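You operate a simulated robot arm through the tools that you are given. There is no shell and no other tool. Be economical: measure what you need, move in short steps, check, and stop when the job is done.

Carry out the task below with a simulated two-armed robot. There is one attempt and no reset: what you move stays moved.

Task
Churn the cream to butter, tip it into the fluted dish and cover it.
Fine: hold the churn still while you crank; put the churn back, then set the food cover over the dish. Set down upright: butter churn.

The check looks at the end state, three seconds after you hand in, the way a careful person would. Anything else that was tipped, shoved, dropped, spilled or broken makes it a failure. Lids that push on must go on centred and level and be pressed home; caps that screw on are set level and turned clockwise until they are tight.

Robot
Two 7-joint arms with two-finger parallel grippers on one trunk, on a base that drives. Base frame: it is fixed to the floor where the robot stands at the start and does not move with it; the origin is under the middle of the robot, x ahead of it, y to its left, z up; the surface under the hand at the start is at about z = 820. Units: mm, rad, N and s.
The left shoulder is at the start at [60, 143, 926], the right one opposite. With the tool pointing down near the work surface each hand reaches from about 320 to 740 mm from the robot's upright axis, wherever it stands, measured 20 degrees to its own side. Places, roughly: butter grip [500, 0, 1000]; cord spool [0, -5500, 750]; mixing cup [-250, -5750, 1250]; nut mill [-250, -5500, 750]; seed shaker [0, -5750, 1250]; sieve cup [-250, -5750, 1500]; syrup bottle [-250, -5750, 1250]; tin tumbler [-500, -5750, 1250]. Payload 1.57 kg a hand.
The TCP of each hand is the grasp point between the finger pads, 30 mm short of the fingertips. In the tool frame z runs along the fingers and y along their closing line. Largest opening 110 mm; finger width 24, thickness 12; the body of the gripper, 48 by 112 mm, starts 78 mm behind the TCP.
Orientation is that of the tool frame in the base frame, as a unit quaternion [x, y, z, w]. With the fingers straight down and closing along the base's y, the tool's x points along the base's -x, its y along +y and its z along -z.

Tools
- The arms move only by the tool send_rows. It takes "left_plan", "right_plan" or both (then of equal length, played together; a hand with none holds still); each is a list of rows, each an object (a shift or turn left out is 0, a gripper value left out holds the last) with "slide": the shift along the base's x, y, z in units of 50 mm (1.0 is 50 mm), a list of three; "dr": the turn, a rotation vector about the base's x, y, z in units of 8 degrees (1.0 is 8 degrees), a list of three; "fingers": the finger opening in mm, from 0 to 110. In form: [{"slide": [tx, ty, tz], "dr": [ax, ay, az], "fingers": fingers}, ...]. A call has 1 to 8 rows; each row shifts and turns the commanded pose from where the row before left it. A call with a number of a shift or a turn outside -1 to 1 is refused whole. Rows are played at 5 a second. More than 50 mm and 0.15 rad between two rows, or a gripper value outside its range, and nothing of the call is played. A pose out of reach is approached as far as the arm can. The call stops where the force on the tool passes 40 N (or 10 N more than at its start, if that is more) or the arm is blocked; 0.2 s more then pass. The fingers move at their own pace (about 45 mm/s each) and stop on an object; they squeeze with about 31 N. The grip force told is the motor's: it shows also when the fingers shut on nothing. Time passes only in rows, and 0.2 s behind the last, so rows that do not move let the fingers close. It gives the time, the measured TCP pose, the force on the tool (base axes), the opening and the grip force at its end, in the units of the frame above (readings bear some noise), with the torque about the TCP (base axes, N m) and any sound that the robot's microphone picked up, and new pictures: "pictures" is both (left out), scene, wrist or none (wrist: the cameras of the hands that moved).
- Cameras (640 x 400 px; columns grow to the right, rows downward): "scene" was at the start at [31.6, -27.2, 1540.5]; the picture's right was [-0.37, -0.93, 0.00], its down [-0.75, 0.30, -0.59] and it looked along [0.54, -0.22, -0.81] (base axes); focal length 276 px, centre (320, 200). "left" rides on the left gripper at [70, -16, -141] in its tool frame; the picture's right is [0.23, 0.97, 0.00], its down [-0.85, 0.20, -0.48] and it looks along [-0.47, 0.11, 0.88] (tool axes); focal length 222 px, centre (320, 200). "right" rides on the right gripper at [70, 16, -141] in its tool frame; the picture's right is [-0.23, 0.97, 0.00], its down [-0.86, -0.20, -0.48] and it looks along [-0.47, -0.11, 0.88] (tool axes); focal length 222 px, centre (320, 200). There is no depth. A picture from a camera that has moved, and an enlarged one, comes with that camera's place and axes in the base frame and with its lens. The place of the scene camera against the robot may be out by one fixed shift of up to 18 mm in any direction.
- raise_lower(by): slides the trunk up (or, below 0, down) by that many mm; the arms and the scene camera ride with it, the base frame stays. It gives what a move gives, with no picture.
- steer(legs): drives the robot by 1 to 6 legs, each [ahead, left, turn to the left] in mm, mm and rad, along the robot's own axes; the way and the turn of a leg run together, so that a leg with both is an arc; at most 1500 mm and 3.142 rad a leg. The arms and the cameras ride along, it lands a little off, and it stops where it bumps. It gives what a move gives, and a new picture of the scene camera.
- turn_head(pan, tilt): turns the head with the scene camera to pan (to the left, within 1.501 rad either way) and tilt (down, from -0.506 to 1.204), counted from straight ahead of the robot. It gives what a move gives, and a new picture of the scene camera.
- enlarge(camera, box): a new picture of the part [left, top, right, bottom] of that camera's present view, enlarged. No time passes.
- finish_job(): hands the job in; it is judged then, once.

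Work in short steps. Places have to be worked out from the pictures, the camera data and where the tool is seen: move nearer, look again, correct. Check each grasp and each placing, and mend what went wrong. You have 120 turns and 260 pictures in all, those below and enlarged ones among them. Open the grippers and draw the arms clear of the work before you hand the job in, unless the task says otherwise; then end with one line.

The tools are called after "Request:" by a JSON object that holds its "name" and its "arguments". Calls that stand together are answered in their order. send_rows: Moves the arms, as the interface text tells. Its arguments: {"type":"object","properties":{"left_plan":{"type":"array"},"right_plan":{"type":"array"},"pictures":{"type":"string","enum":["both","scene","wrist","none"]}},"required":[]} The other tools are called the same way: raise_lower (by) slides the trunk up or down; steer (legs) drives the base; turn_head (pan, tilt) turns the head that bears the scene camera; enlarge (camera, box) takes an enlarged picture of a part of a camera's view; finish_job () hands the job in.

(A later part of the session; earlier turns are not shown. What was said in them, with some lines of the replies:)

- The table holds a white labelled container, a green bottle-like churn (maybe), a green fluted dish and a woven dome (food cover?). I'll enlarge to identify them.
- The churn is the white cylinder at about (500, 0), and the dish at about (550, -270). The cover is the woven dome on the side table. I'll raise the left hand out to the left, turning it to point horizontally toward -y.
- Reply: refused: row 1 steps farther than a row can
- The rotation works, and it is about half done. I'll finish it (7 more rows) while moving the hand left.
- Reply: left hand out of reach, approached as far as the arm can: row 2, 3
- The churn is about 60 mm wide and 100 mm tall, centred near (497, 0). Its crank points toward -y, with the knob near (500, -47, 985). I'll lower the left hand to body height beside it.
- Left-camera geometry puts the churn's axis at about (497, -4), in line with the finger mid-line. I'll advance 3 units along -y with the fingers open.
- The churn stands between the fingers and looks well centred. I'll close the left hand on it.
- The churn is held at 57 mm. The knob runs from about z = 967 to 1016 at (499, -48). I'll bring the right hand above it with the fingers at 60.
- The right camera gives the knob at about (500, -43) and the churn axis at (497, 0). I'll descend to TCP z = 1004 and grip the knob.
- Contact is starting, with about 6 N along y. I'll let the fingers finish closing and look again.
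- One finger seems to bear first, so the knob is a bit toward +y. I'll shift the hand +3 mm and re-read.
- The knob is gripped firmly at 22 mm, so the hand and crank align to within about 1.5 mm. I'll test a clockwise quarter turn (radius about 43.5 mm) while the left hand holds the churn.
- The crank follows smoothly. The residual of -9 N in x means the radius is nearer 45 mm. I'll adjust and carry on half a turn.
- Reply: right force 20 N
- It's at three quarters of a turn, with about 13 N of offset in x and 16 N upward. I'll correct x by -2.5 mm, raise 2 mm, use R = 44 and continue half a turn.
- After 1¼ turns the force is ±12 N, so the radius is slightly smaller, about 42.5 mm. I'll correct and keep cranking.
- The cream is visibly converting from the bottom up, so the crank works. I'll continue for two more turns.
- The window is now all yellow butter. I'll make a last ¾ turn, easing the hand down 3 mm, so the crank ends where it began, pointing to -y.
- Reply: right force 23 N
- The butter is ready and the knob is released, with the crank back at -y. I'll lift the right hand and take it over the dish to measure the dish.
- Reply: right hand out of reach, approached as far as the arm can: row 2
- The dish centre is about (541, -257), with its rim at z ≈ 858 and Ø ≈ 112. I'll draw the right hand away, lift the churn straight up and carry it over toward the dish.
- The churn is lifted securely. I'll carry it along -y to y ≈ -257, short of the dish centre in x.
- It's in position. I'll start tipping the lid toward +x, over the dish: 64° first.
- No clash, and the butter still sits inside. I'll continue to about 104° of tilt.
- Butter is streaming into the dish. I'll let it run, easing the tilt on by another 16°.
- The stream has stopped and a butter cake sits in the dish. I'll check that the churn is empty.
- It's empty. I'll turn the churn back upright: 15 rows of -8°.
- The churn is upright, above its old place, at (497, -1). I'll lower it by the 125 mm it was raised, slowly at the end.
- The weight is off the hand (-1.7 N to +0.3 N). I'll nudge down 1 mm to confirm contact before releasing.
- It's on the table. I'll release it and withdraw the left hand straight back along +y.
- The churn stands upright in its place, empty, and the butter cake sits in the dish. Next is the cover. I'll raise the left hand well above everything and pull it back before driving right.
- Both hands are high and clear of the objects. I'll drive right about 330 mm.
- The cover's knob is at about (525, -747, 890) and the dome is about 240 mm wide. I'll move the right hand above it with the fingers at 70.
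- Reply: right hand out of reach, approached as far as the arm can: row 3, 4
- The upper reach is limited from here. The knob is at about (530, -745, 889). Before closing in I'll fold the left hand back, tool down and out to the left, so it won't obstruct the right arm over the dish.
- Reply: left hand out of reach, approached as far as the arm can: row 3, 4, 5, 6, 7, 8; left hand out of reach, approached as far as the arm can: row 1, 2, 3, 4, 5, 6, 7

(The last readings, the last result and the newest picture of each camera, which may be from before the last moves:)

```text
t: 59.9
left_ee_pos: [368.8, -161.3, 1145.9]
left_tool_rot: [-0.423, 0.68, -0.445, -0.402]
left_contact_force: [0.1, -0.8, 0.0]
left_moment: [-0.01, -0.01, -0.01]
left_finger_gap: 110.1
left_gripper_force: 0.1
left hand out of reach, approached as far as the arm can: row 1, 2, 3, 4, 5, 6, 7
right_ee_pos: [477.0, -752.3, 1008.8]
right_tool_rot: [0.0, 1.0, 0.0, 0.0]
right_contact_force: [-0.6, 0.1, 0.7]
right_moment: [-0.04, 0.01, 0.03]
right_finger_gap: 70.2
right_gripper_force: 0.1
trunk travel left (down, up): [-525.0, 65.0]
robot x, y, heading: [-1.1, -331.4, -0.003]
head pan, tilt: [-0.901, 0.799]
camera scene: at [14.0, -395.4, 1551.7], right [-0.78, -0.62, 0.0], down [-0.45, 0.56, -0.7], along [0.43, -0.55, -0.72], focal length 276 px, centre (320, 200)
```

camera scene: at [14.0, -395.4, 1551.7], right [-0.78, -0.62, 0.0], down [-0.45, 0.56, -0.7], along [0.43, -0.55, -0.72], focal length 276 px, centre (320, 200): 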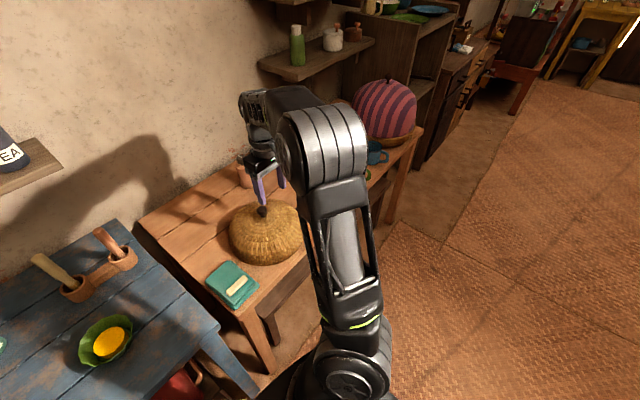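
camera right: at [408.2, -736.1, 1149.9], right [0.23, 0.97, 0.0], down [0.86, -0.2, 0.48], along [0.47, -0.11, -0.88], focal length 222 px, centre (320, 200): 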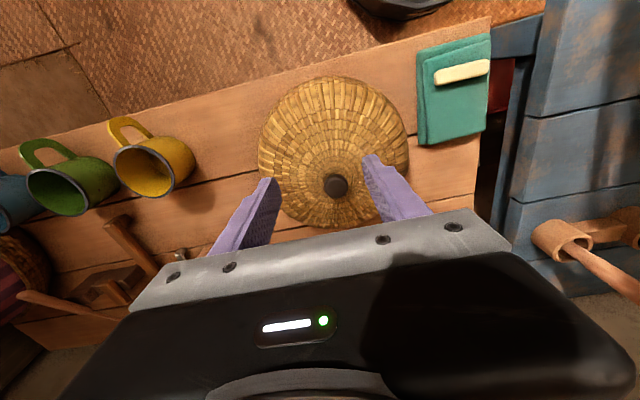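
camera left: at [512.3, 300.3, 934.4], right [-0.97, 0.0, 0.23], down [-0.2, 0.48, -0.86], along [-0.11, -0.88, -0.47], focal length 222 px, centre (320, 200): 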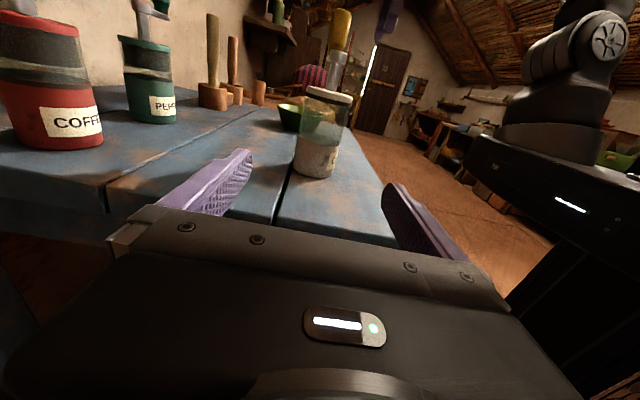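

The left wrist can't turn so high and close. I'll drive 70 mm further right for room, then move the left hand forward and lower, and rotate there.

Request:
{"name": "steer", "arguments": {"legs": [[0, -70, 0]]}}

Request:
{"name": "send_rows", "arguments": {"left_plan": [{"slide": [0.6, -0.5, -0.5]}, {"slide": [0.6, -0.5, -0.5]}, {"slide": [0.3, -0.3, -0.5]}], "pictures": "none"}}

Request:
{"name": "turn_head", "arguments": {"pan": -0.2, "tilt": 0.9}}

```text
t: 61.0
left_ee_pos: [369.6, -230.9, 1146.5]
left_tool_rot: [-0.424, 0.679, -0.445, -0.402]
left_contact_force: [-0.1, -0.5, -0.1]
left_moment: [0.04, -0.01, -0.03]
left_finger_gap: 110.4
left_gripper_force: 0.0
right_ee_pos: [477.2, -822.7, 1007.7]
right_tool_rot: [-0.001, 1.0, 0.001, 0.0]
right_contact_force: [-0.4, -0.5, -0.6]
right_moment: [0.06, 0.01, -0.02]
right_finger_gap: 70.1
right_gripper_force: 0.1
trunk travel left (down, up): [-525.0, 65.0]
robot x, y, heading: [2.6, -405.0, -0.0]
head pan, tilt: [-0.901, 0.799]
camera scene: at [14.1, -467.1, 1551.6], right [-0.78, -0.62, 0.0], down [-0.45, 0.56, -0.7], along [0.43, -0.55, -0.72], focal length 276 px, centre (320, 200)
```

scene: 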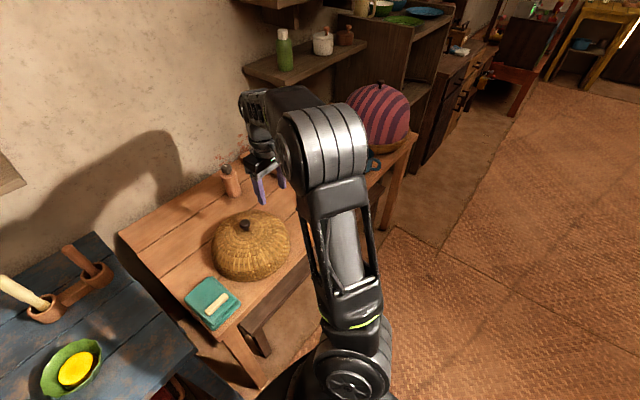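

```text
t: 61.8
left_ee_pos: [444.5, -294.5, 1070.7]
left_tool_rot: [-0.424, 0.679, -0.445, -0.401]
left_contact_force: [0.2, -0.4, 0.1]
left_moment: [0.04, -0.04, -0.01]
left_finger_gap: 110.0
left_gripper_force: 0.1
right_ee_pos: [477.9, -822.2, 1007.6]
right_tool_rot: [-0.001, 1.0, 0.0, 0.0]
right_contact_force: [-0.1, 0.1, -0.9]
right_moment: [0.0, 0.04, 0.01]
right_finger_gap: 70.1
right_gripper_force: 0.1
trunk travel left (down, up): [-525.0, 65.0]
robot x, y, heading: [-3.1, -402.6, 0.004]
head pan, tilt: [-0.901, 0.799]
```

```text
t: 62.8
left_ee_pos: [442.7, -294.3, 1071.6]
left_tool_rot: [-0.423, 0.679, -0.445, -0.401]
left_contact_force: [-0.2, 0.4, -0.5]
left_moment: [0.0, -0.02, 0.0]
left_finger_gap: 110.0
left_gripper_force: 0.0
right_ee_pos: [477.3, -823.2, 1009.7]
right_tool_rot: [0.0, 1.0, -0.001, 0.001]
right_contact_force: [0.7, 0.1, 0.3]
right_moment: [0.02, 0.01, -0.03]
right_finger_gap: 70.0
right_gripper_force: 0.0
trunk travel left (down, up): [-525.0, 65.0]
robot x, y, heading: [3.0, -404.3, 0.006]
head pan, tilt: [-0.201, 0.901]
camera scene: at [38.0, -417.2, 1543.8], right [-0.2, -0.98, 0.0], down [-0.77, 0.16, -0.62], along [0.61, -0.12, -0.78], focal length 276 px, centre (320, 200)
```

scene: 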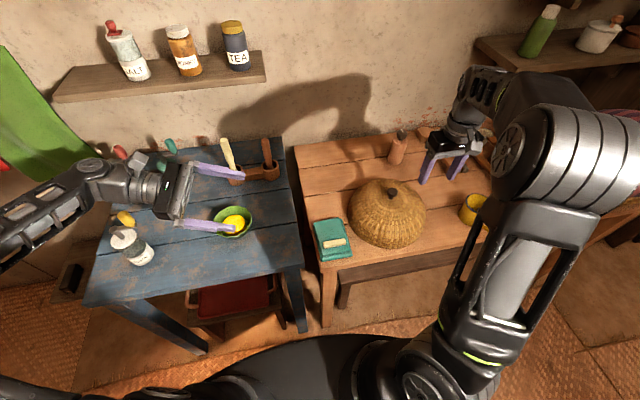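

The left hand is now clear above the dish, in a workable posture. I'll rotate it back toward tool-down (12 rows) in place.

Request:
{"name": "send_rows", "arguments": {"left_plan": [{"dr": [0.577, -0.577, -0.577]}, {"dr": [0.577, -0.577, -0.577]}, {"dr": [0.577, -0.577, -0.577]}, {"dr": [0.577, -0.577, -0.577]}, {"dr": [0.577, -0.577, -0.577]}, {"dr": [0.577, -0.577, -0.577]}, {"dr": [0.577, -0.577, -0.577]}, {"dr": [0.577, -0.577, -0.577]}], "pictures": "none"}}

Request:
{"name": "send_rows", "arguments": {"left_plan": [{"slide": [-0.3, 0, 0], "dr": [0.577, -0.577, -0.577]}, {"slide": [-0.3, 0, 0], "dr": [0.577, -0.577, -0.577]}, {"slide": [-0.3, 0, 0], "dr": [0.577, -0.577, -0.577]}, {"slide": [-0.3, 0.8, 0]}, {"slide": [-0.3, 0.8, 0]}, {"slide": [0, 0.8, 0]}, {"slide": [0, 0.8, 0]}, {"slide": [0, 0.8, 0]}], "pictures": "none"}}

```text
t: 64.6
left_ee_pos: [433.1, -285.3, 1087.6]
left_tool_rot: [-0.191, 0.942, -0.231, -0.153]
left_contact_force: [-0.4, 0.3, -0.2]
left_moment: [0.03, -0.03, 0.02]
left_finger_gap: 110.2
left_gripper_force: 0.2
left hand out of reach, approached as far as the arm can: row 5, 6
right_ee_pos: [476.2, -823.5, 1010.1]
right_tool_rot: [0.0, 1.0, 0.0, 0.0]
right_contact_force: [0.4, -0.1, -0.4]
right_moment: [0.01, -0.03, -0.03]
right_finger_gap: 70.1
right_gripper_force: 0.1
trunk travel left (down, up): [-525.0, 65.0]
robot x, y, heading: [1.2, -402.6, 0.006]
head pan, tilt: [-0.201, 0.901]
```

```text
t: 66.4
left_ee_pos: [357.5, -90.2, 1076.5]
left_tool_rot: [-0.065, 0.99, -0.12, -0.043]
left_contact_force: [-0.8, 0.2, 0.5]
left_moment: [-0.07, -0.01, -0.01]
left_finger_gap: 109.9
left_gripper_force: 0.0
left hand out of reach, approached as far as the arm can: row 7, 8
right_ee_pos: [478.3, -819.6, 1009.6]
right_tool_rot: [-0.001, 1.0, -0.001, 0.0]
right_contact_force: [-0.2, 0.6, 0.9]
right_moment: [-0.08, 0.02, 0.03]
right_finger_gap: 69.9
right_gripper_force: 0.1
trunk travel left (down, up): [-525.0, 65.0]
robot x, y, heading: [-1.0, -398.9, 0.004]
head pan, tilt: [-0.201, 0.901]
```

The left hand is parked aside. I'll bring the right hand to (530, -745) above the cover's knob.

Request:
{"name": "send_rows", "arguments": {"right_plan": [{"slide": [0.35, 0.5, 0]}, {"slide": [0.35, 0.5, 0]}, {"slide": [0.34, 0.5, 0]}, {"slide": [0, 0, -0.7]}, {}], "pictures": "both"}}

Request:
{"name": "enlarge", "arguments": {"camera": "right", "box": [200, 100, 440, 250]}}

Request:
{"name": "enlarge", "arguments": {"camera": "scene", "box": [320, 110, 480, 270]}}

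```text
t: 67.6
left_ee_pos: [358.4, -93.8, 1078.0]
left_tool_rot: [-0.066, 0.99, -0.119, -0.043]
left_contact_force: [0.4, 0.3, 0.1]
left_moment: [0.0, 0.0, 0.01]
left_finger_gap: 110.0
left_gripper_force: 0.0
right_ee_pos: [529.3, -747.2, 972.8]
right_tool_rot: [0.0, 1.0, 0.0, 0.0]
right_contact_force: [-0.4, -0.3, -0.1]
right_moment: [-0.01, -0.03, 0.02]
right_finger_gap: 70.2
right_gripper_force: 0.0
trunk travel left (down, up): [-525.0, 65.0]
robot x, y, heading: [1.6, -399.4, -0.002]
head pan, tilt: [-0.201, 0.901]
camera scene: at [37.8, -416.7, 1543.8], right [-0.2, -0.98, 0.0], down [-0.77, 0.16, -0.62], along [0.61, -0.12, -0.78], focal length 276 px, centre (320, 200)
camera right: at [459.3, -730.7, 1114.9], right [0.23, 0.97, 0.0], down [0.86, -0.2, 0.48], along [0.47, -0.11, -0.88], focal length 222 px, centre (320, 200)
```

scene: 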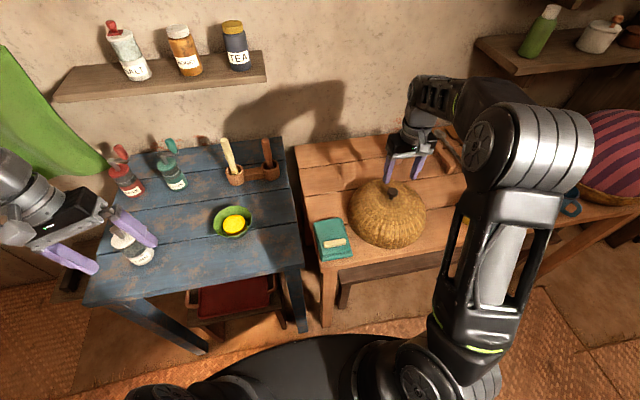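
right: 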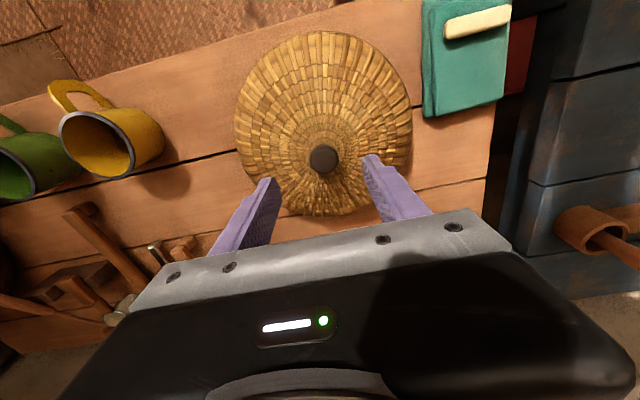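

```text
2.67 times, centred on (320, 175) of right
camera zoom: at [459.3, -730.7, 1114.9], right [0.23, 0.97, 0.0], down [0.86, -0.2, 0.48], along [0.47, -0.11, -0.88], focal length 592 px, centre (320, 267)
```

zoom: 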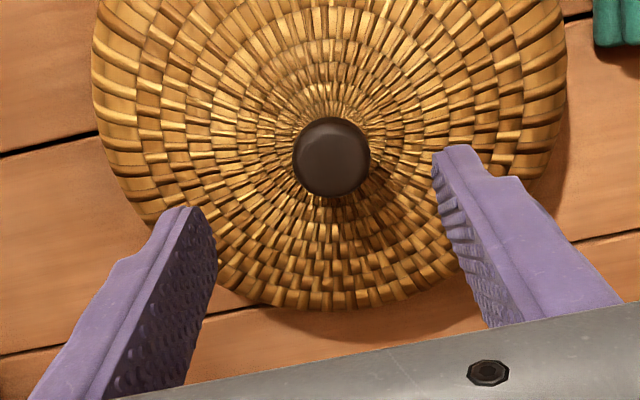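

```text
2.50 times, centred on (400, 190) of scene
camera zoom: at [37.8, -416.7, 1543.8], right [-0.2, -0.98, 0.0], down [-0.77, 0.16, -0.62], along [0.61, -0.12, -0.78], focal length 691 px, centre (120, 225)
```

zoom: 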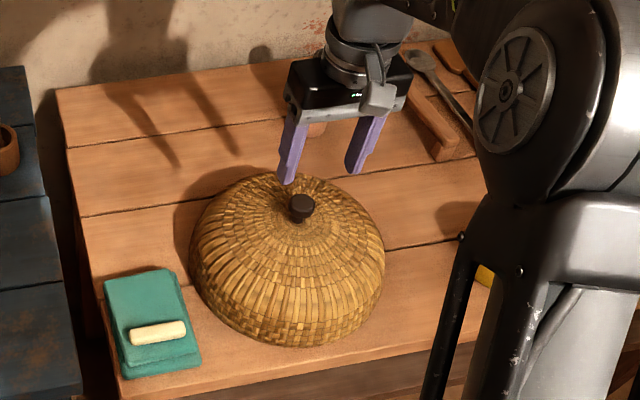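

The knob is now estimated at (534, -743, ~884). I'll correct the offset and descend to TCP z = 915 for a close look.

Request:
{"name": "send_rows", "arguments": {"right_plan": [{"slide": [0.09, 0.08, -0.5]}, {"slide": [0, 0, -0.66]}, {}], "pictures": "wrist"}}

Request:
{"name": "enlarge", "arguments": {"camera": "right", "box": [200, 80, 440, 230]}}

Request:
{"name": "enlarge", "arguments": {"camera": "scene", "box": [340, 120, 440, 220]}}

```text
t: 68.4
left_ee_pos: [357.5, -92.5, 1078.5]
left_tool_rot: [-0.066, 0.99, -0.118, -0.043]
left_contact_force: [-0.4, -0.9, -0.3]
left_moment: [-0.01, 0.0, -0.02]
left_finger_gap: 109.7
left_gripper_force: 0.1
right_ee_pos: [533.7, -742.8, 916.3]
right_tool_rot: [0.0, 1.0, 0.0, 0.0]
right_contact_force: [-0.1, 0.3, 0.2]
right_moment: [-0.04, 0.0, -0.04]
right_finger_gap: 69.9
right_gripper_force: 0.2
trunk travel left (down, up): [-525.0, 65.0]
robot x, y, heading: [3.2, -402.1, 0.001]
head pan, tilt: [-0.201, 0.901]
camera right: at [464.3, -727.3, 1057.1], right [0.23, 0.97, 0.0], down [0.86, -0.2, 0.48], along [0.47, -0.11, -0.88], focal length 222 px, centre (320, 200)
```

right: 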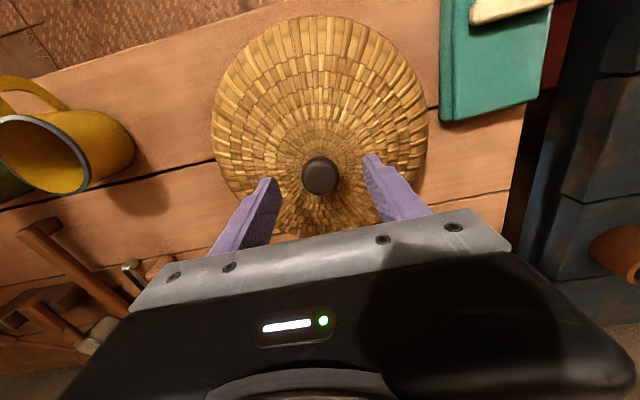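

```text
2.67 times, centred on (320, 155) of right
camera zoom: at [464.3, -727.3, 1057.1], right [0.23, 0.97, 0.0], down [0.86, -0.2, 0.48], along [0.47, -0.11, -0.88], focal length 592 px, centre (320, 320)
```

zoom: 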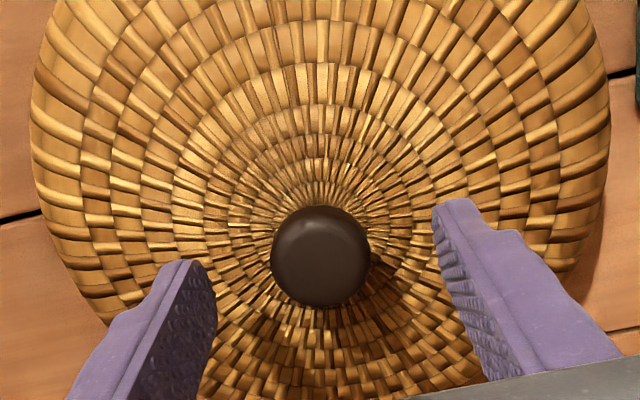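

```text
4.00 times, centred on (390, 170) of scene
camera zoom: at [37.8, -417.0, 1543.8], right [-0.2, -0.98, 0.0], down [-0.77, 0.16, -0.62], along [0.61, -0.12, -0.78], focal length 1105 px, centre (40, 320)
```

zoom: 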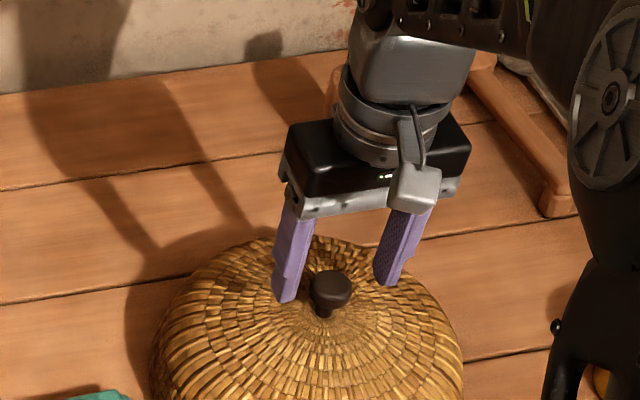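

Centred on the knob, whose top is at about z = 884. I'll descend to TCP z ≈ 887 and close.

Request:
{"name": "send_rows", "arguments": {"right_plan": [{"slide": [0.01, 0, -0.4]}, {"slide": [0, 0, -0.18]}, {"fingers": 20}, {"fingers": 15}, {"fingers": 15}, {"fingers": 15}], "pictures": "wrist"}}

Request:
{"name": "enlarge", "arguments": {"camera": "scene", "box": [340, 120, 440, 220]}}

```text
t: 69.8
left_ee_pos: [357.7, -93.1, 1077.3]
left_tool_rot: [-0.065, 0.99, -0.118, -0.043]
left_contact_force: [-0.3, -0.4, 0.0]
left_moment: [0.0, -0.02, 0.02]
left_finger_gap: 110.2
left_gripper_force: 0.0
right_ee_pos: [534.0, -742.6, 886.6]
right_tool_rot: [0.0, 1.0, 0.0, 0.001]
right_contact_force: [0.3, 0.0, 0.4]
right_moment: [-0.05, -0.04, 0.01]
right_finger_gap: 31.2
right_gripper_force: 28.2
trunk travel left (down, up): [-525.0, 65.0]
robot x, y, heading: [-1.6, -401.3, 0.004]
head pan, tilt: [-0.201, 0.901]
camera right: at [464.9, -727.3, 1028.2], right [0.23, 0.97, 0.0], down [0.86, -0.2, 0.48], along [0.47, -0.11, -0.88], focal length 222 px, centre (320, 200)
```

right: 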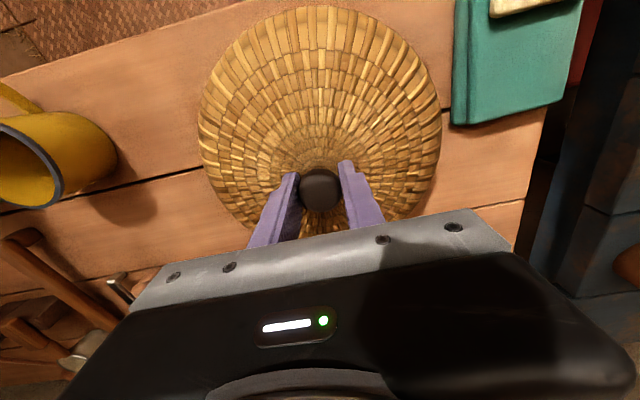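

```text
4.00 times, centred on (390, 170) of scene
camera zoom: at [38.0, -417.2, 1543.8], right [-0.2, -0.98, 0.0], down [-0.77, 0.16, -0.62], along [0.61, -0.12, -0.78], focal length 1105 px, centre (40, 320)
```

zoom: 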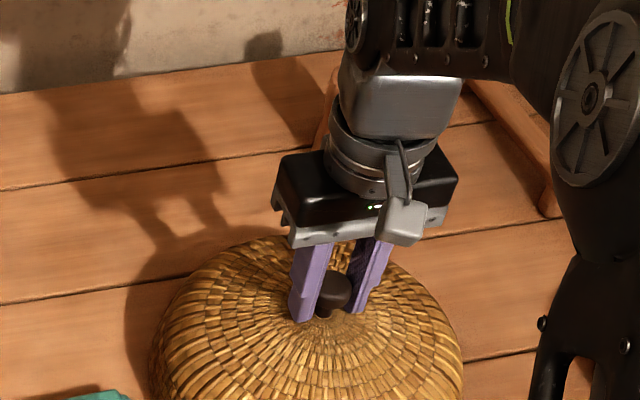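

The knob is gripped at 31 mm. I'll lift 25 mm and check the load.

Request:
{"name": "send_rows", "arguments": {"right_plan": [{"slide": [0, 0, 0.15]}, {"slide": [0, 0, 0.35]}, {}], "pictures": "both"}}

```text
t: 70.6
left_ee_pos: [358.7, -95.0, 1077.3]
left_tool_rot: [-0.065, 0.99, -0.118, -0.043]
left_contact_force: [0.5, -0.1, -1.2]
left_moment: [0.0, -0.01, -0.02]
left_finger_gap: 109.7
left_gripper_force: 0.0
right_ee_pos: [533.7, -743.7, 913.0]
right_tool_rot: [0.0, 1.0, 0.0, 0.0]
right_contact_force: [-0.8, -0.6, -1.3]
right_moment: [-0.02, 0.0, 0.03]
right_finger_gap: 31.2
right_gripper_force: 30.7
trunk travel left (down, up): [-525.0, 65.0]
robot x, y, heading: [0.1, -400.8, 0.001]
head pan, tilt: [-0.201, 0.901]
camera scene: at [38.2, -417.3, 1543.8], right [-0.2, -0.98, 0.0], down [-0.77, 0.16, -0.62], along [0.61, -0.12, -0.78], focal length 276 px, centre (320, 200)
camera right: at [465.3, -727.4, 1053.3], right [0.23, 0.97, 0.0], down [0.86, -0.2, 0.48], along [0.47, -0.11, -0.88], focal length 222 px, centre (320, 200)
```

scene: 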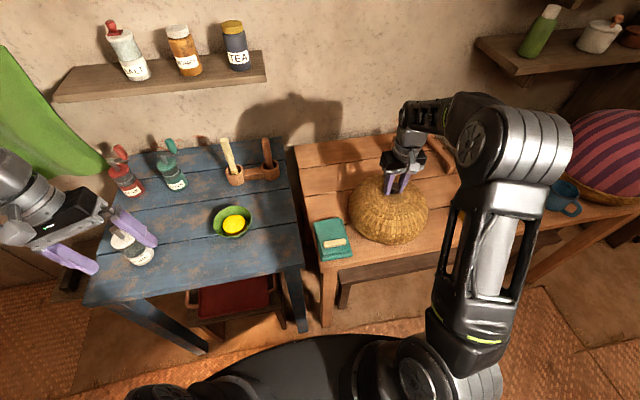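
right: 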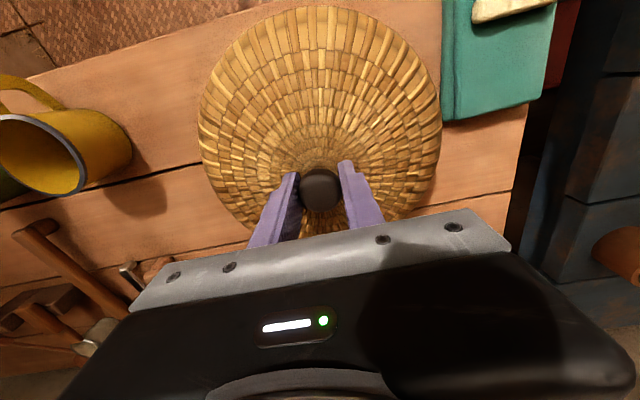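

The cover is up and level, weighing little. I'll raise it to TCP z ≈ 1035 and carry it toward the dish along +y.

Request:
{"name": "send_rows", "arguments": {"right_plan": [{"slide": [0, 0, 0.8]}, {"slide": [0, 0, 0.8]}, {"slide": [0, 0, 0.8]}, {"slide": [0, 0.6, 0]}, {"slide": [0.03, 0.8, 0]}, {"slide": [0.03, 0.8, 0]}, {"slide": [0.03, 0.8, 0]}, {"slide": [0.03, 0.8, 0]}], "pictures": "none"}}

Request:
{"name": "send_rows", "arguments": {"right_plan": [{"slide": [0.03, 0.9, 0]}, {"slide": [0, 0.9, 0]}, {"slide": [0, 0.9, 0]}, {"slide": [0, 0.9, 0]}, {"slide": [0, 0.7, 0]}], "pictures": "both"}}

```text
t: 72.4
left_ee_pos: [358.6, -92.9, 1078.1]
left_tool_rot: [-0.065, 0.99, -0.118, -0.044]
left_contact_force: [0.0, 0.2, 0.2]
left_moment: [0.02, -0.01, 0.0]
left_finger_gap: 110.2
left_gripper_force: 0.0
right_ee_pos: [539.8, -553.7, 1032.0]
right_tool_rot: [0.0, 1.0, 0.001, 0.0]
right_contact_force: [0.8, -0.6, -1.7]
right_moment: [-0.04, 0.01, 0.0]
right_finger_gap: 31.1
right_gripper_force: 30.9
trunk travel left (down, up): [-525.0, 65.0]
robot x, y, heading: [-1.5, -401.8, -0.005]
head pan, tilt: [-0.201, 0.901]
```

```text
t: 73.6
left_ee_pos: [357.3, -92.9, 1077.4]
left_tool_rot: [-0.066, 0.99, -0.118, -0.044]
left_contact_force: [-0.2, 0.0, 0.7]
left_moment: [0.01, 0.01, 0.0]
left_finger_gap: 110.3
left_gripper_force: 0.1
right_ee_pos: [542.0, -336.3, 1030.9]
right_tool_rot: [-0.001, 1.0, 0.0, 0.0]
right_contact_force: [0.2, 0.3, -1.9]
right_moment: [-0.04, -0.03, 0.0]
right_finger_gap: 31.1
right_gripper_force: 31.0
trunk travel left (down, up): [-525.0, 65.0]
robot x, y, heading: [0.7, -400.5, -0.007]
head pan, tilt: [-0.201, 0.901]
camera scene: at [38.3, -416.1, 1543.8], right [-0.2, -0.98, 0.0], down [-0.77, 0.16, -0.62], along [0.61, -0.12, -0.78], focal length 276 px, centre (320, 200)
camera right: at [472.9, -320.5, 1173.0], right [0.23, 0.97, 0.0], down [0.86, -0.2, 0.48], along [0.47, -0.11, -0.88], focal length 222 px, centre (320, 200)
```

scene: 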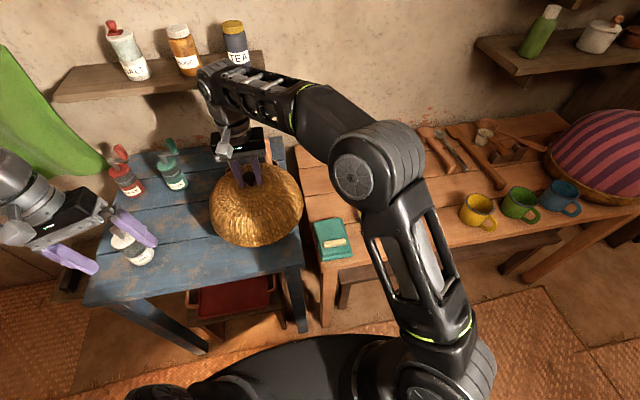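
right: 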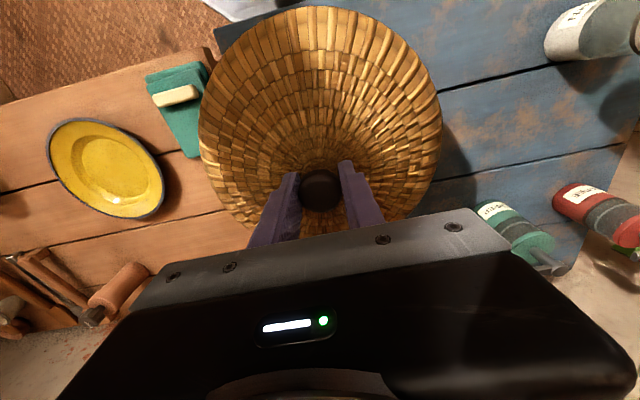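

A yellow plate was under the cover and stays in place. Dish estimates agree at (540, -258), so I'll move +78 mm in y to centre above it.

Request:
{"name": "send_rows", "arguments": {"right_plan": [{"slide": [-0.02, 0.6, 0]}, {"slide": [0, 0.6, 0]}, {"slide": [0, 0.37, 0]}, {}], "pictures": "both"}}

Request:
{"name": "enlarge", "arguments": {"camera": "left", "box": [0, 0, 320, 200]}}

```text
t: 74.6
left_ee_pos: [357.9, -93.4, 1078.7]
left_tool_rot: [-0.066, 0.99, -0.118, -0.044]
left_contact_force: [-0.8, 0.2, 0.8]
left_moment: [0.0, -0.03, -0.01]
left_finger_gap: 110.0
left_gripper_force: 0.1
right_ee_pos: [541.0, -318.6, 1031.9]
right_tool_rot: [0.0, 1.0, 0.0, -0.001]
right_contact_force: [-0.2, -0.5, -1.1]
right_moment: [-0.02, -0.02, -0.02]
right_finger_gap: 31.3
right_gripper_force: 31.5
right hand out of reach, approached as far as the arm can: row 1, 2, 3
trunk travel left (down, up): [-525.0, 65.0]
robot x, y, heading: [-1.0, -398.6, 0.007]
head pan, tilt: [-0.201, 0.901]
camera scene: at [38.1, -417.2, 1543.8], right [-0.2, -0.98, 0.0], down [-0.77, 0.16, -0.62], along [0.61, -0.12, -0.78], focal length 276 px, centre (320, 200)
camera right: at [471.9, -301.7, 1173.7], right [0.23, 0.97, 0.0], down [0.85, -0.2, 0.48], along [0.47, -0.11, -0.88], focal length 222 px, centre (320, 200)
```

scene: 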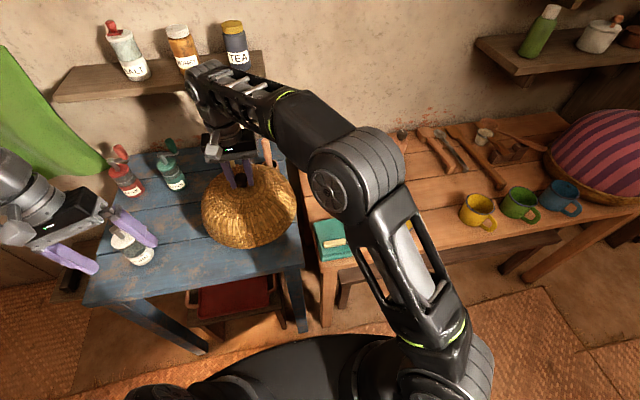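
right: 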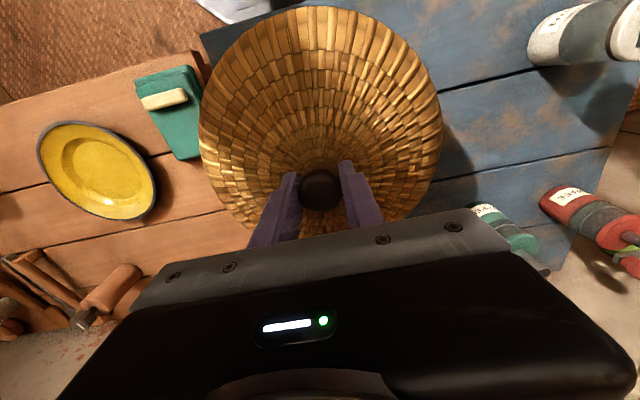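

```text
2.00 times, centred on (160, 100) of left
camera zoom: at [302.0, -84.6, 1225.4], right [-0.36, 0.91, -0.2], down [0.85, 0.41, 0.33], along [0.38, -0.05, -0.92], focal length 444 px, centre (640, 400)
```

zoom: 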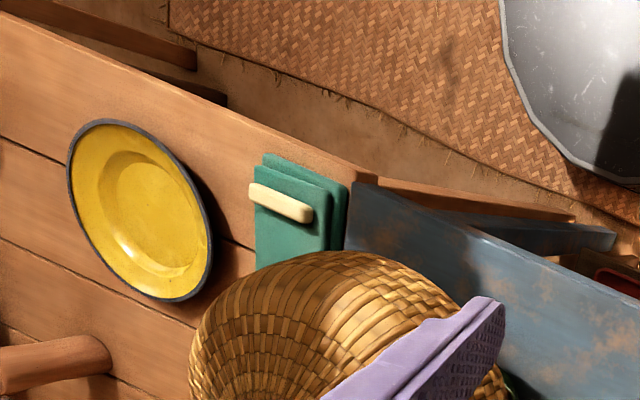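

The arm's reach ends at y = -319 from here. Driving the base 61 mm left will bring the cover over the dish, and the left hand stays above and in front of the churn.

Request:
{"name": "steer", "arguments": {"legs": [[0, 61, 0]]}}

Request:
{"name": "enlarge", "arguments": {"camera": "left", "box": [0, 0, 320, 200]}}

Request:
{"name": "enlarge", "arguments": {"camera": "scene", "box": [80, 110, 320, 290]}}

```text
t: 75.6
left_ee_pos: [357.0, -31.4, 1076.7]
left_tool_rot: [-0.066, 0.99, -0.119, -0.043]
left_contact_force: [-0.4, 0.1, 0.4]
left_moment: [-0.04, -0.03, 0.0]
left_finger_gap: 110.0
left_gripper_force: 0.1
right_ee_pos: [541.0, -254.9, 1031.5]
right_tool_rot: [0.0, 1.0, 0.0, 0.0]
right_contact_force: [-0.1, -0.2, -1.2]
right_moment: [-0.02, -0.02, 0.01]
right_finger_gap: 31.2
right_gripper_force: 31.0
trunk travel left (down, up): [-525.0, 65.0]
robot x, y, heading: [1.2, -342.4, -0.001]
head pan, tilt: [-0.201, 0.901]
camera scene: at [38.0, -353.8, 1543.8], right [-0.2, -0.98, 0.0], down [-0.77, 0.15, -0.62], along [0.61, -0.12, -0.78], focal length 276 px, centre (320, 200)
```

scene: 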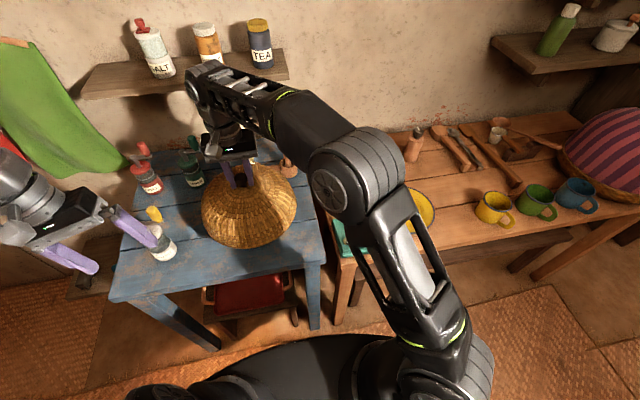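

```text
2.00 times, centred on (160, 100) of left
camera zoom: at [301.7, -21.5, 1224.9], right [-0.36, 0.91, -0.2], down [0.85, 0.41, 0.33], along [0.38, -0.05, -0.92], focal length 444 px, centre (640, 400)
```

zoom: 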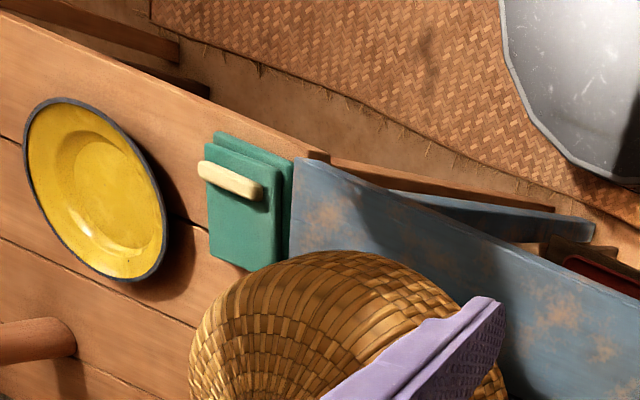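

```text
2.22 times, centred on (200, 200) of scene
camera zoom: at [38.0, -353.8, 1543.8], right [-0.2, -0.98, 0.0], down [-0.77, 0.15, -0.62], along [0.61, -0.12, -0.78], focal length 614 px, centre (587, 200)
```

zoom: 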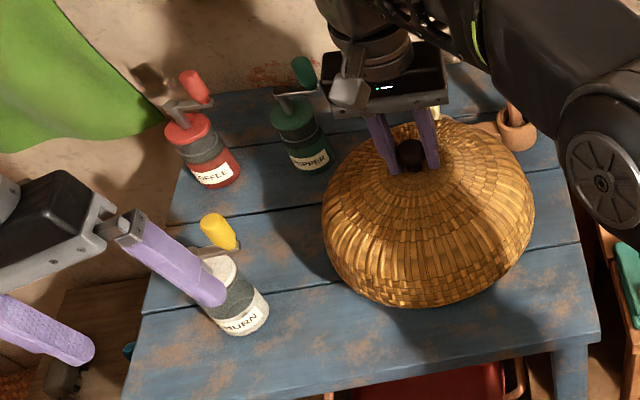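

The cover is now over the dish at (541, -255). I'll lower it quickly to about z = 940 and then look.

Request:
{"name": "send_rows", "arguments": {"right_plan": [{"slide": [0, -0.04, -0.5]}, {"slide": [0, 0, -0.5]}, {"slide": [0, 0, -0.5]}, {"slide": [0, 0, -0.3]}, {}], "pictures": "both"}}

Request:
{"name": "enlarge", "arguments": {"camera": "scene", "box": [80, 110, 320, 290]}}

```text
t: 76.8
left_ee_pos: [357.4, -33.3, 1079.6]
left_tool_rot: [-0.066, 0.99, -0.119, -0.043]
left_contact_force: [0.3, 0.1, 0.6]
left_moment: [0.02, 0.0, -0.01]
left_finger_gap: 110.0
left_gripper_force: 0.0
right_ee_pos: [542.5, -256.8, 948.3]
right_tool_rot: [-0.001, 1.0, 0.003, 0.004]
right_contact_force: [2.6, -1.8, 32.7]
right_moment: [-0.48, 0.24, 0.17]
right_finger_gap: 30.8
right_gripper_force: 30.8
trunk travel left (down, up): [-525.0, 65.0]
robot x, y, heading: [0.9, -337.9, 0.003]
head pan, tilt: [-0.201, 0.901]
camera scene: at [35.5, -356.4, 1544.4], right [-0.2, -0.98, 0.0], down [-0.77, 0.16, -0.62], along [0.61, -0.12, -0.78], focal length 276 px, centre (320, 200)
camera right: at [470.6, -242.2, 1087.9], right [0.23, 0.97, 0.01], down [0.85, -0.2, 0.49], along [0.47, -0.1, -0.87], focal length 222 px, centre (320, 200)
```

scene: 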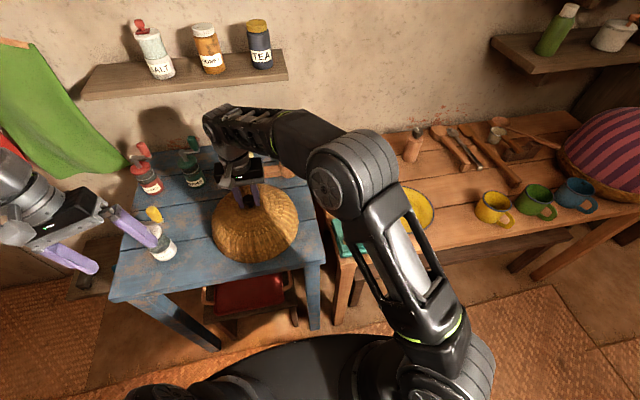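
right: 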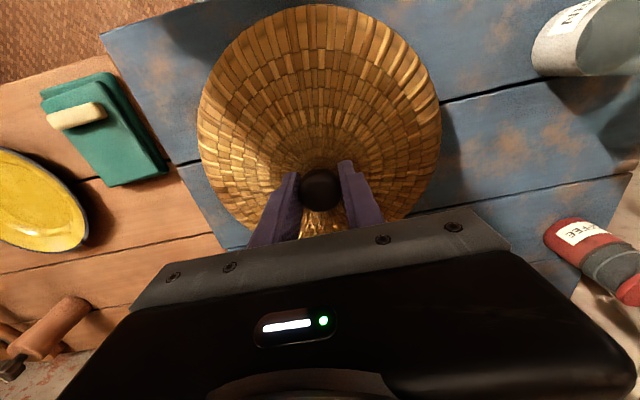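

```text
2.22 times, centred on (200, 200) of scene
camera zoom: at [35.5, -356.4, 1544.4], right [-0.2, -0.98, 0.0], down [-0.77, 0.16, -0.62], along [0.61, -0.12, -0.78], focal length 614 px, centre (587, 200)
```

zoom: 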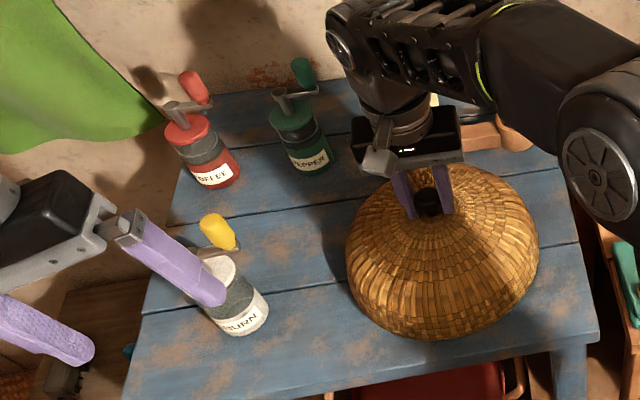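

Contact of 33 N at z = 948. The dome's near edge is at x ≈ 422 on the table plane, so it is resting on the table. I'll relieve the press, check the force and release.

Request:
{"name": "send_rows", "arguments": {"right_plan": [{"slide": [0, 0, 0.06]}, {"slide": [0, 0, 0.04]}, {}], "pictures": "none"}}

```text
t: 77.6
left_ee_pos: [357.1, -30.3, 1077.2]
left_tool_rot: [-0.067, 0.99, -0.119, -0.041]
left_contact_force: [0.5, 0.6, 0.2]
left_moment: [-0.01, 0.01, 0.02]
left_finger_gap: 110.2
left_gripper_force: 0.1
right_ee_pos: [540.3, -258.1, 946.9]
right_tool_rot: [-0.001, 1.0, 0.0, 0.0]
right_contact_force: [6.1, 2.4, 14.8]
right_moment: [-0.16, -0.35, 0.04]
right_finger_gap: 31.0
right_gripper_force: 31.0
trunk travel left (down, up): [-525.0, 65.0]
robot x, y, heading: [0.9, -340.6, 0.006]
head pan, tilt: [-0.201, 0.901]
```

There's still 15 N at the same height, so it is in firm contact with the table. I'll raise the command 2 mm more, then release and rise.

Request:
{"name": "send_rows", "arguments": {"right_plan": [{"slide": [0, 0, 0.04]}, {}, {"fingers": 60}, {"fingers": 70}, {"fingers": 70}, {}], "pictures": "both"}}

Request:
{"name": "enlarge", "arguments": {"camera": "scene", "box": [80, 110, 320, 290]}}

```text
t: 79.0
left_ee_pos: [357.0, -31.8, 1077.6]
left_tool_rot: [-0.067, 0.99, -0.118, -0.043]
left_contact_force: [-0.3, 0.1, 0.2]
left_moment: [-0.02, -0.02, 0.03]
left_finger_gap: 110.0
left_gripper_force: 0.0
right_ee_pos: [541.7, -257.6, 949.3]
right_tool_rot: [-0.001, 1.0, 0.0, 0.0]
right_contact_force: [0.4, 0.4, 0.1]
right_moment: [0.0, -0.01, -0.02]
right_finger_gap: 69.6
right_gripper_force: 0.1
trunk travel left (down, up): [-525.0, 65.0]
robot x, y, heading: [-2.5, -344.0, 0.003]
head pan, tilt: [-0.201, 0.901]
camera scene: at [37.9, -355.8, 1543.8], right [-0.2, -0.98, 0.0], down [-0.77, 0.16, -0.62], along [0.61, -0.12, -0.78], focal length 276 px, centre (320, 200)
camera right: at [471.5, -242.2, 1090.9], right [0.23, 0.97, 0.0], down [0.86, -0.2, 0.48], along [0.47, -0.11, -0.88], focal length 222 px, centre (320, 200)
```

scene: 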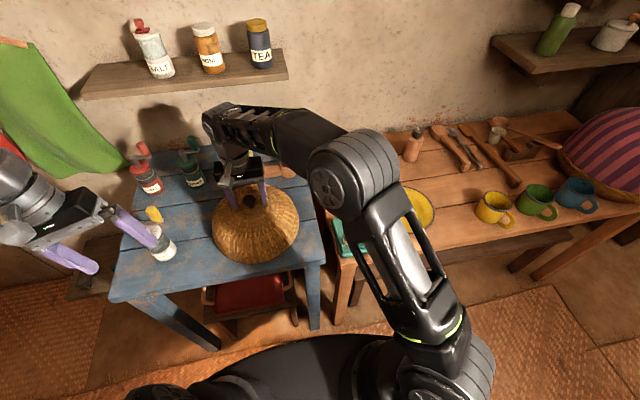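
right: 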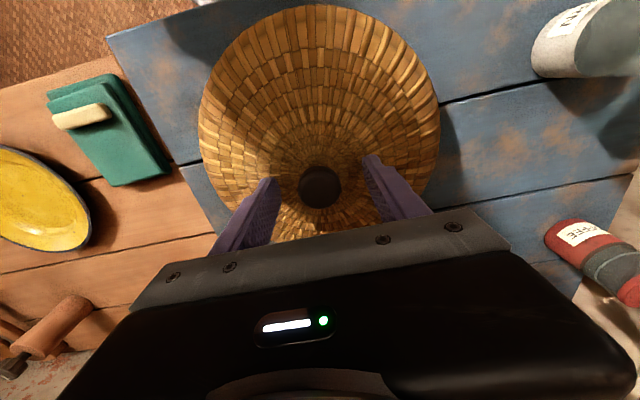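

```text
2.22 times, centred on (200, 200) of scene
camera zoom: at [37.9, -355.8, 1543.8], right [-0.2, -0.98, 0.0], down [-0.77, 0.16, -0.62], along [0.61, -0.12, -0.78], focal length 614 px, centre (587, 200)
```

zoom: 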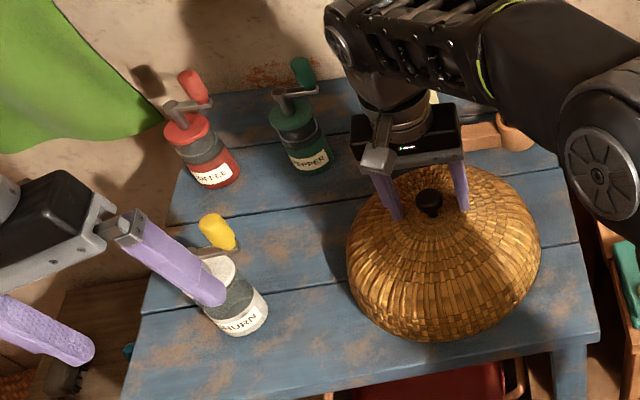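

Released, and the cover sits level. I'll raise the right hand straight up and draw it back to the right.

Request:
{"name": "send_rows", "arguments": {"right_plan": [{"slide": [0, 0, 0.6]}, {"slide": [0, -0.1, 0.6]}, {"slide": [-0.3, -0.7, 0.2]}, {"slide": [-0.5, -0.8, 0]}, {"slide": [-0.5, -0.8, 0]}, {"slide": [-0.5, -0.8, 0]}, {"slide": [-0.3, -0.8, 0]}], "pictures": "both"}}

Request:
{"name": "enlarge", "arguments": {"camera": "scene", "box": [80, 110, 320, 290]}}

```text
t: 80.6
left_ee_pos: [357.7, -32.2, 1079.6]
left_tool_rot: [-0.067, 0.99, -0.119, -0.042]
left_contact_force: [-0.4, 0.0, 0.4]
left_moment: [0.02, 0.0, 0.03]
left_finger_gap: 110.0
left_gripper_force: 0.0
right_ee_pos: [434.5, -459.4, 1019.8]
right_tool_rot: [-0.001, 1.0, 0.002, 0.0]
right_contact_force: [0.0, 0.6, 0.2]
right_moment: [0.01, -0.01, 0.01]
right_finger_gap: 69.9
right_gripper_force: 0.0
trunk travel left (down, up): [-525.0, 65.0]
robot x, y, heading: [-3.3, -337.9, -0.002]
head pan, tilt: [-0.201, 0.901]
camera scene: at [37.4, -356.8, 1543.8], right [-0.2, -0.98, 0.0], down [-0.77, 0.16, -0.62], along [0.61, -0.12, -0.78], focal length 276 px, centre (320, 200)
camera right: at [364.9, -443.1, 1161.2], right [0.23, 0.97, 0.0], down [0.85, -0.2, 0.48], along [0.47, -0.11, -0.88], focal length 222 px, centre (320, 200)
```

scene: 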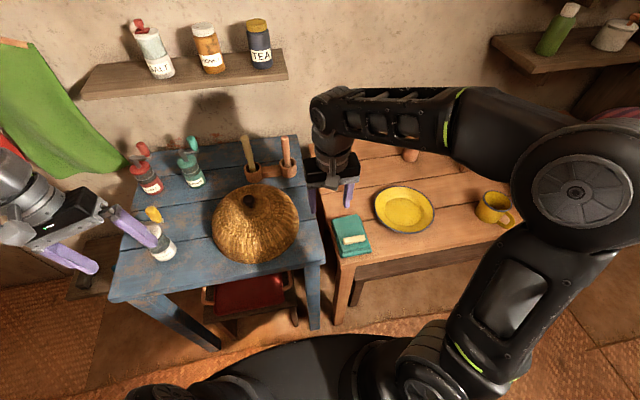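
right: 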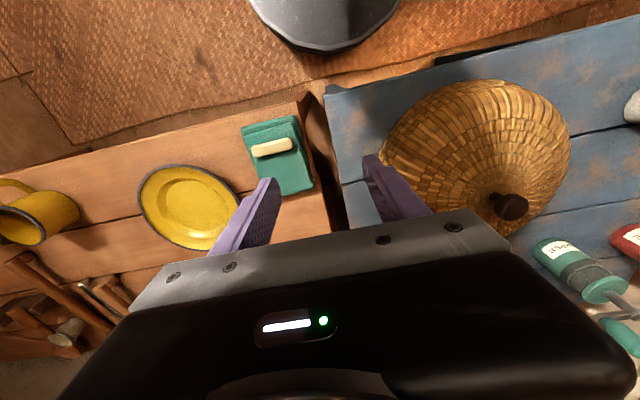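

```text
2.22 times, centred on (200, 200) of scene
camera zoom: at [37.4, -356.8, 1543.8], right [-0.2, -0.98, 0.0], down [-0.77, 0.16, -0.62], along [0.61, -0.12, -0.78], focal length 614 px, centre (587, 200)
```

zoom: 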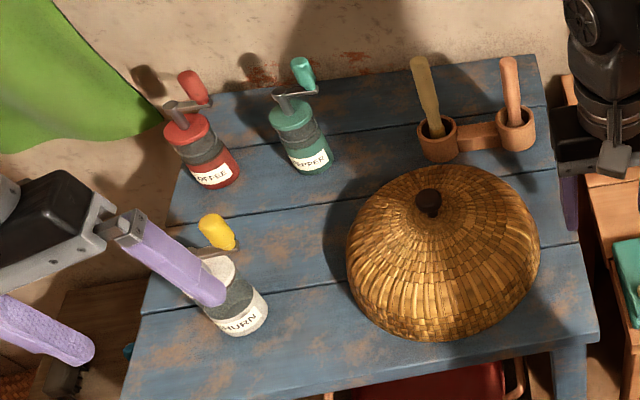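

The cover sits level over the dish, and the mortar, mills and plate are undisturbed. I'll draw the left hand up and back from the churn and take a last look.

Request:
{"name": "send_rows", "arguments": {"left_plan": [{"slide": [-0.6, 0, 0.2]}, {"slide": [-0.6, 0, 0]}, {"slide": [-0.5, 0, 0]}], "pictures": "scene"}}

Request:
{"name": "enlarge", "arguments": {"camera": "scene", "box": [80, 110, 320, 290]}}

```text
t: 81.4
left_ee_pos: [279.4, -35.4, 1066.2]
left_tool_rot: [-0.065, 0.99, -0.118, -0.042]
left_contact_force: [0.6, -0.6, 0.4]
left_moment: [0.02, -0.01, -0.01]
left_finger_gap: 110.2
left_gripper_force: 0.0
left hand out of reach, approached as far as the arm can: row 1, 3
right_ee_pos: [435.1, -458.4, 1020.3]
right_tool_rot: [-0.002, 1.0, 0.001, 0.002]
right_contact_force: [0.4, -0.5, 0.6]
right_moment: [0.02, 0.04, 0.0]
right_finger_gap: 70.1
right_gripper_force: 0.1
trunk travel left (down, up): [-525.0, 65.0]
robot x, y, heading: [0.0, -342.7, -0.0]
head pan, tilt: [-0.201, 0.901]
camera scene: at [37.5, -356.4, 1543.8], right [-0.2, -0.98, 0.0], down [-0.77, 0.16, -0.62], along [0.61, -0.12, -0.78], focal length 276 px, centre (320, 200)
```

scene: 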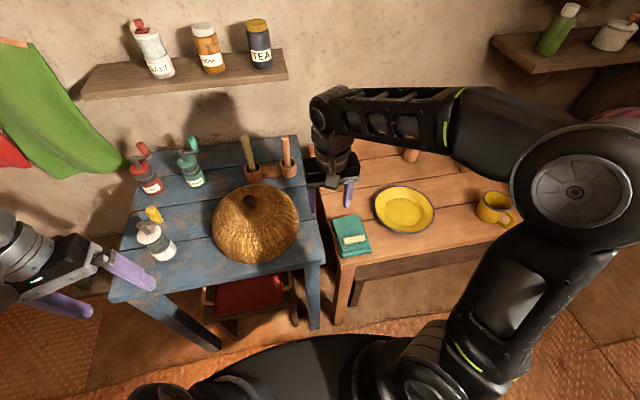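

```text
2.22 times, centred on (200, 200) of scene
camera zoom: at [37.5, -356.4, 1543.8], right [-0.2, -0.98, 0.0], down [-0.77, 0.16, -0.62], along [0.61, -0.12, -0.78], focal length 614 px, centre (587, 200)
```

zoom: 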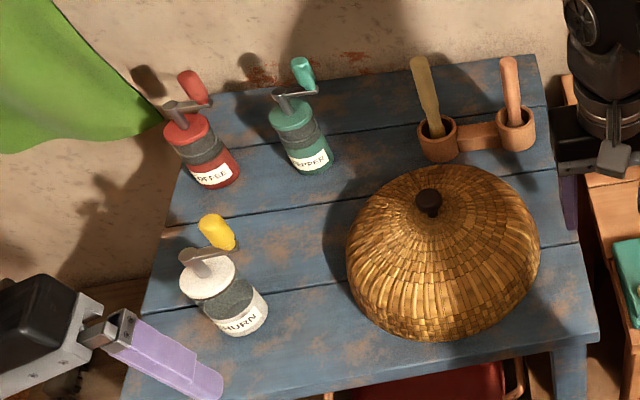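

The churn stands upright in its place, the cover is level over the dish, and both hands are empty and clear. I'm handing in.

Request:
{"name": "finish_job", "arguments": {}}

```text
The job is handed in.
```

The cream is churned to butter and tipped into the fluted dish, the churn is back upright in its place, and the food cover sits level over the dish.
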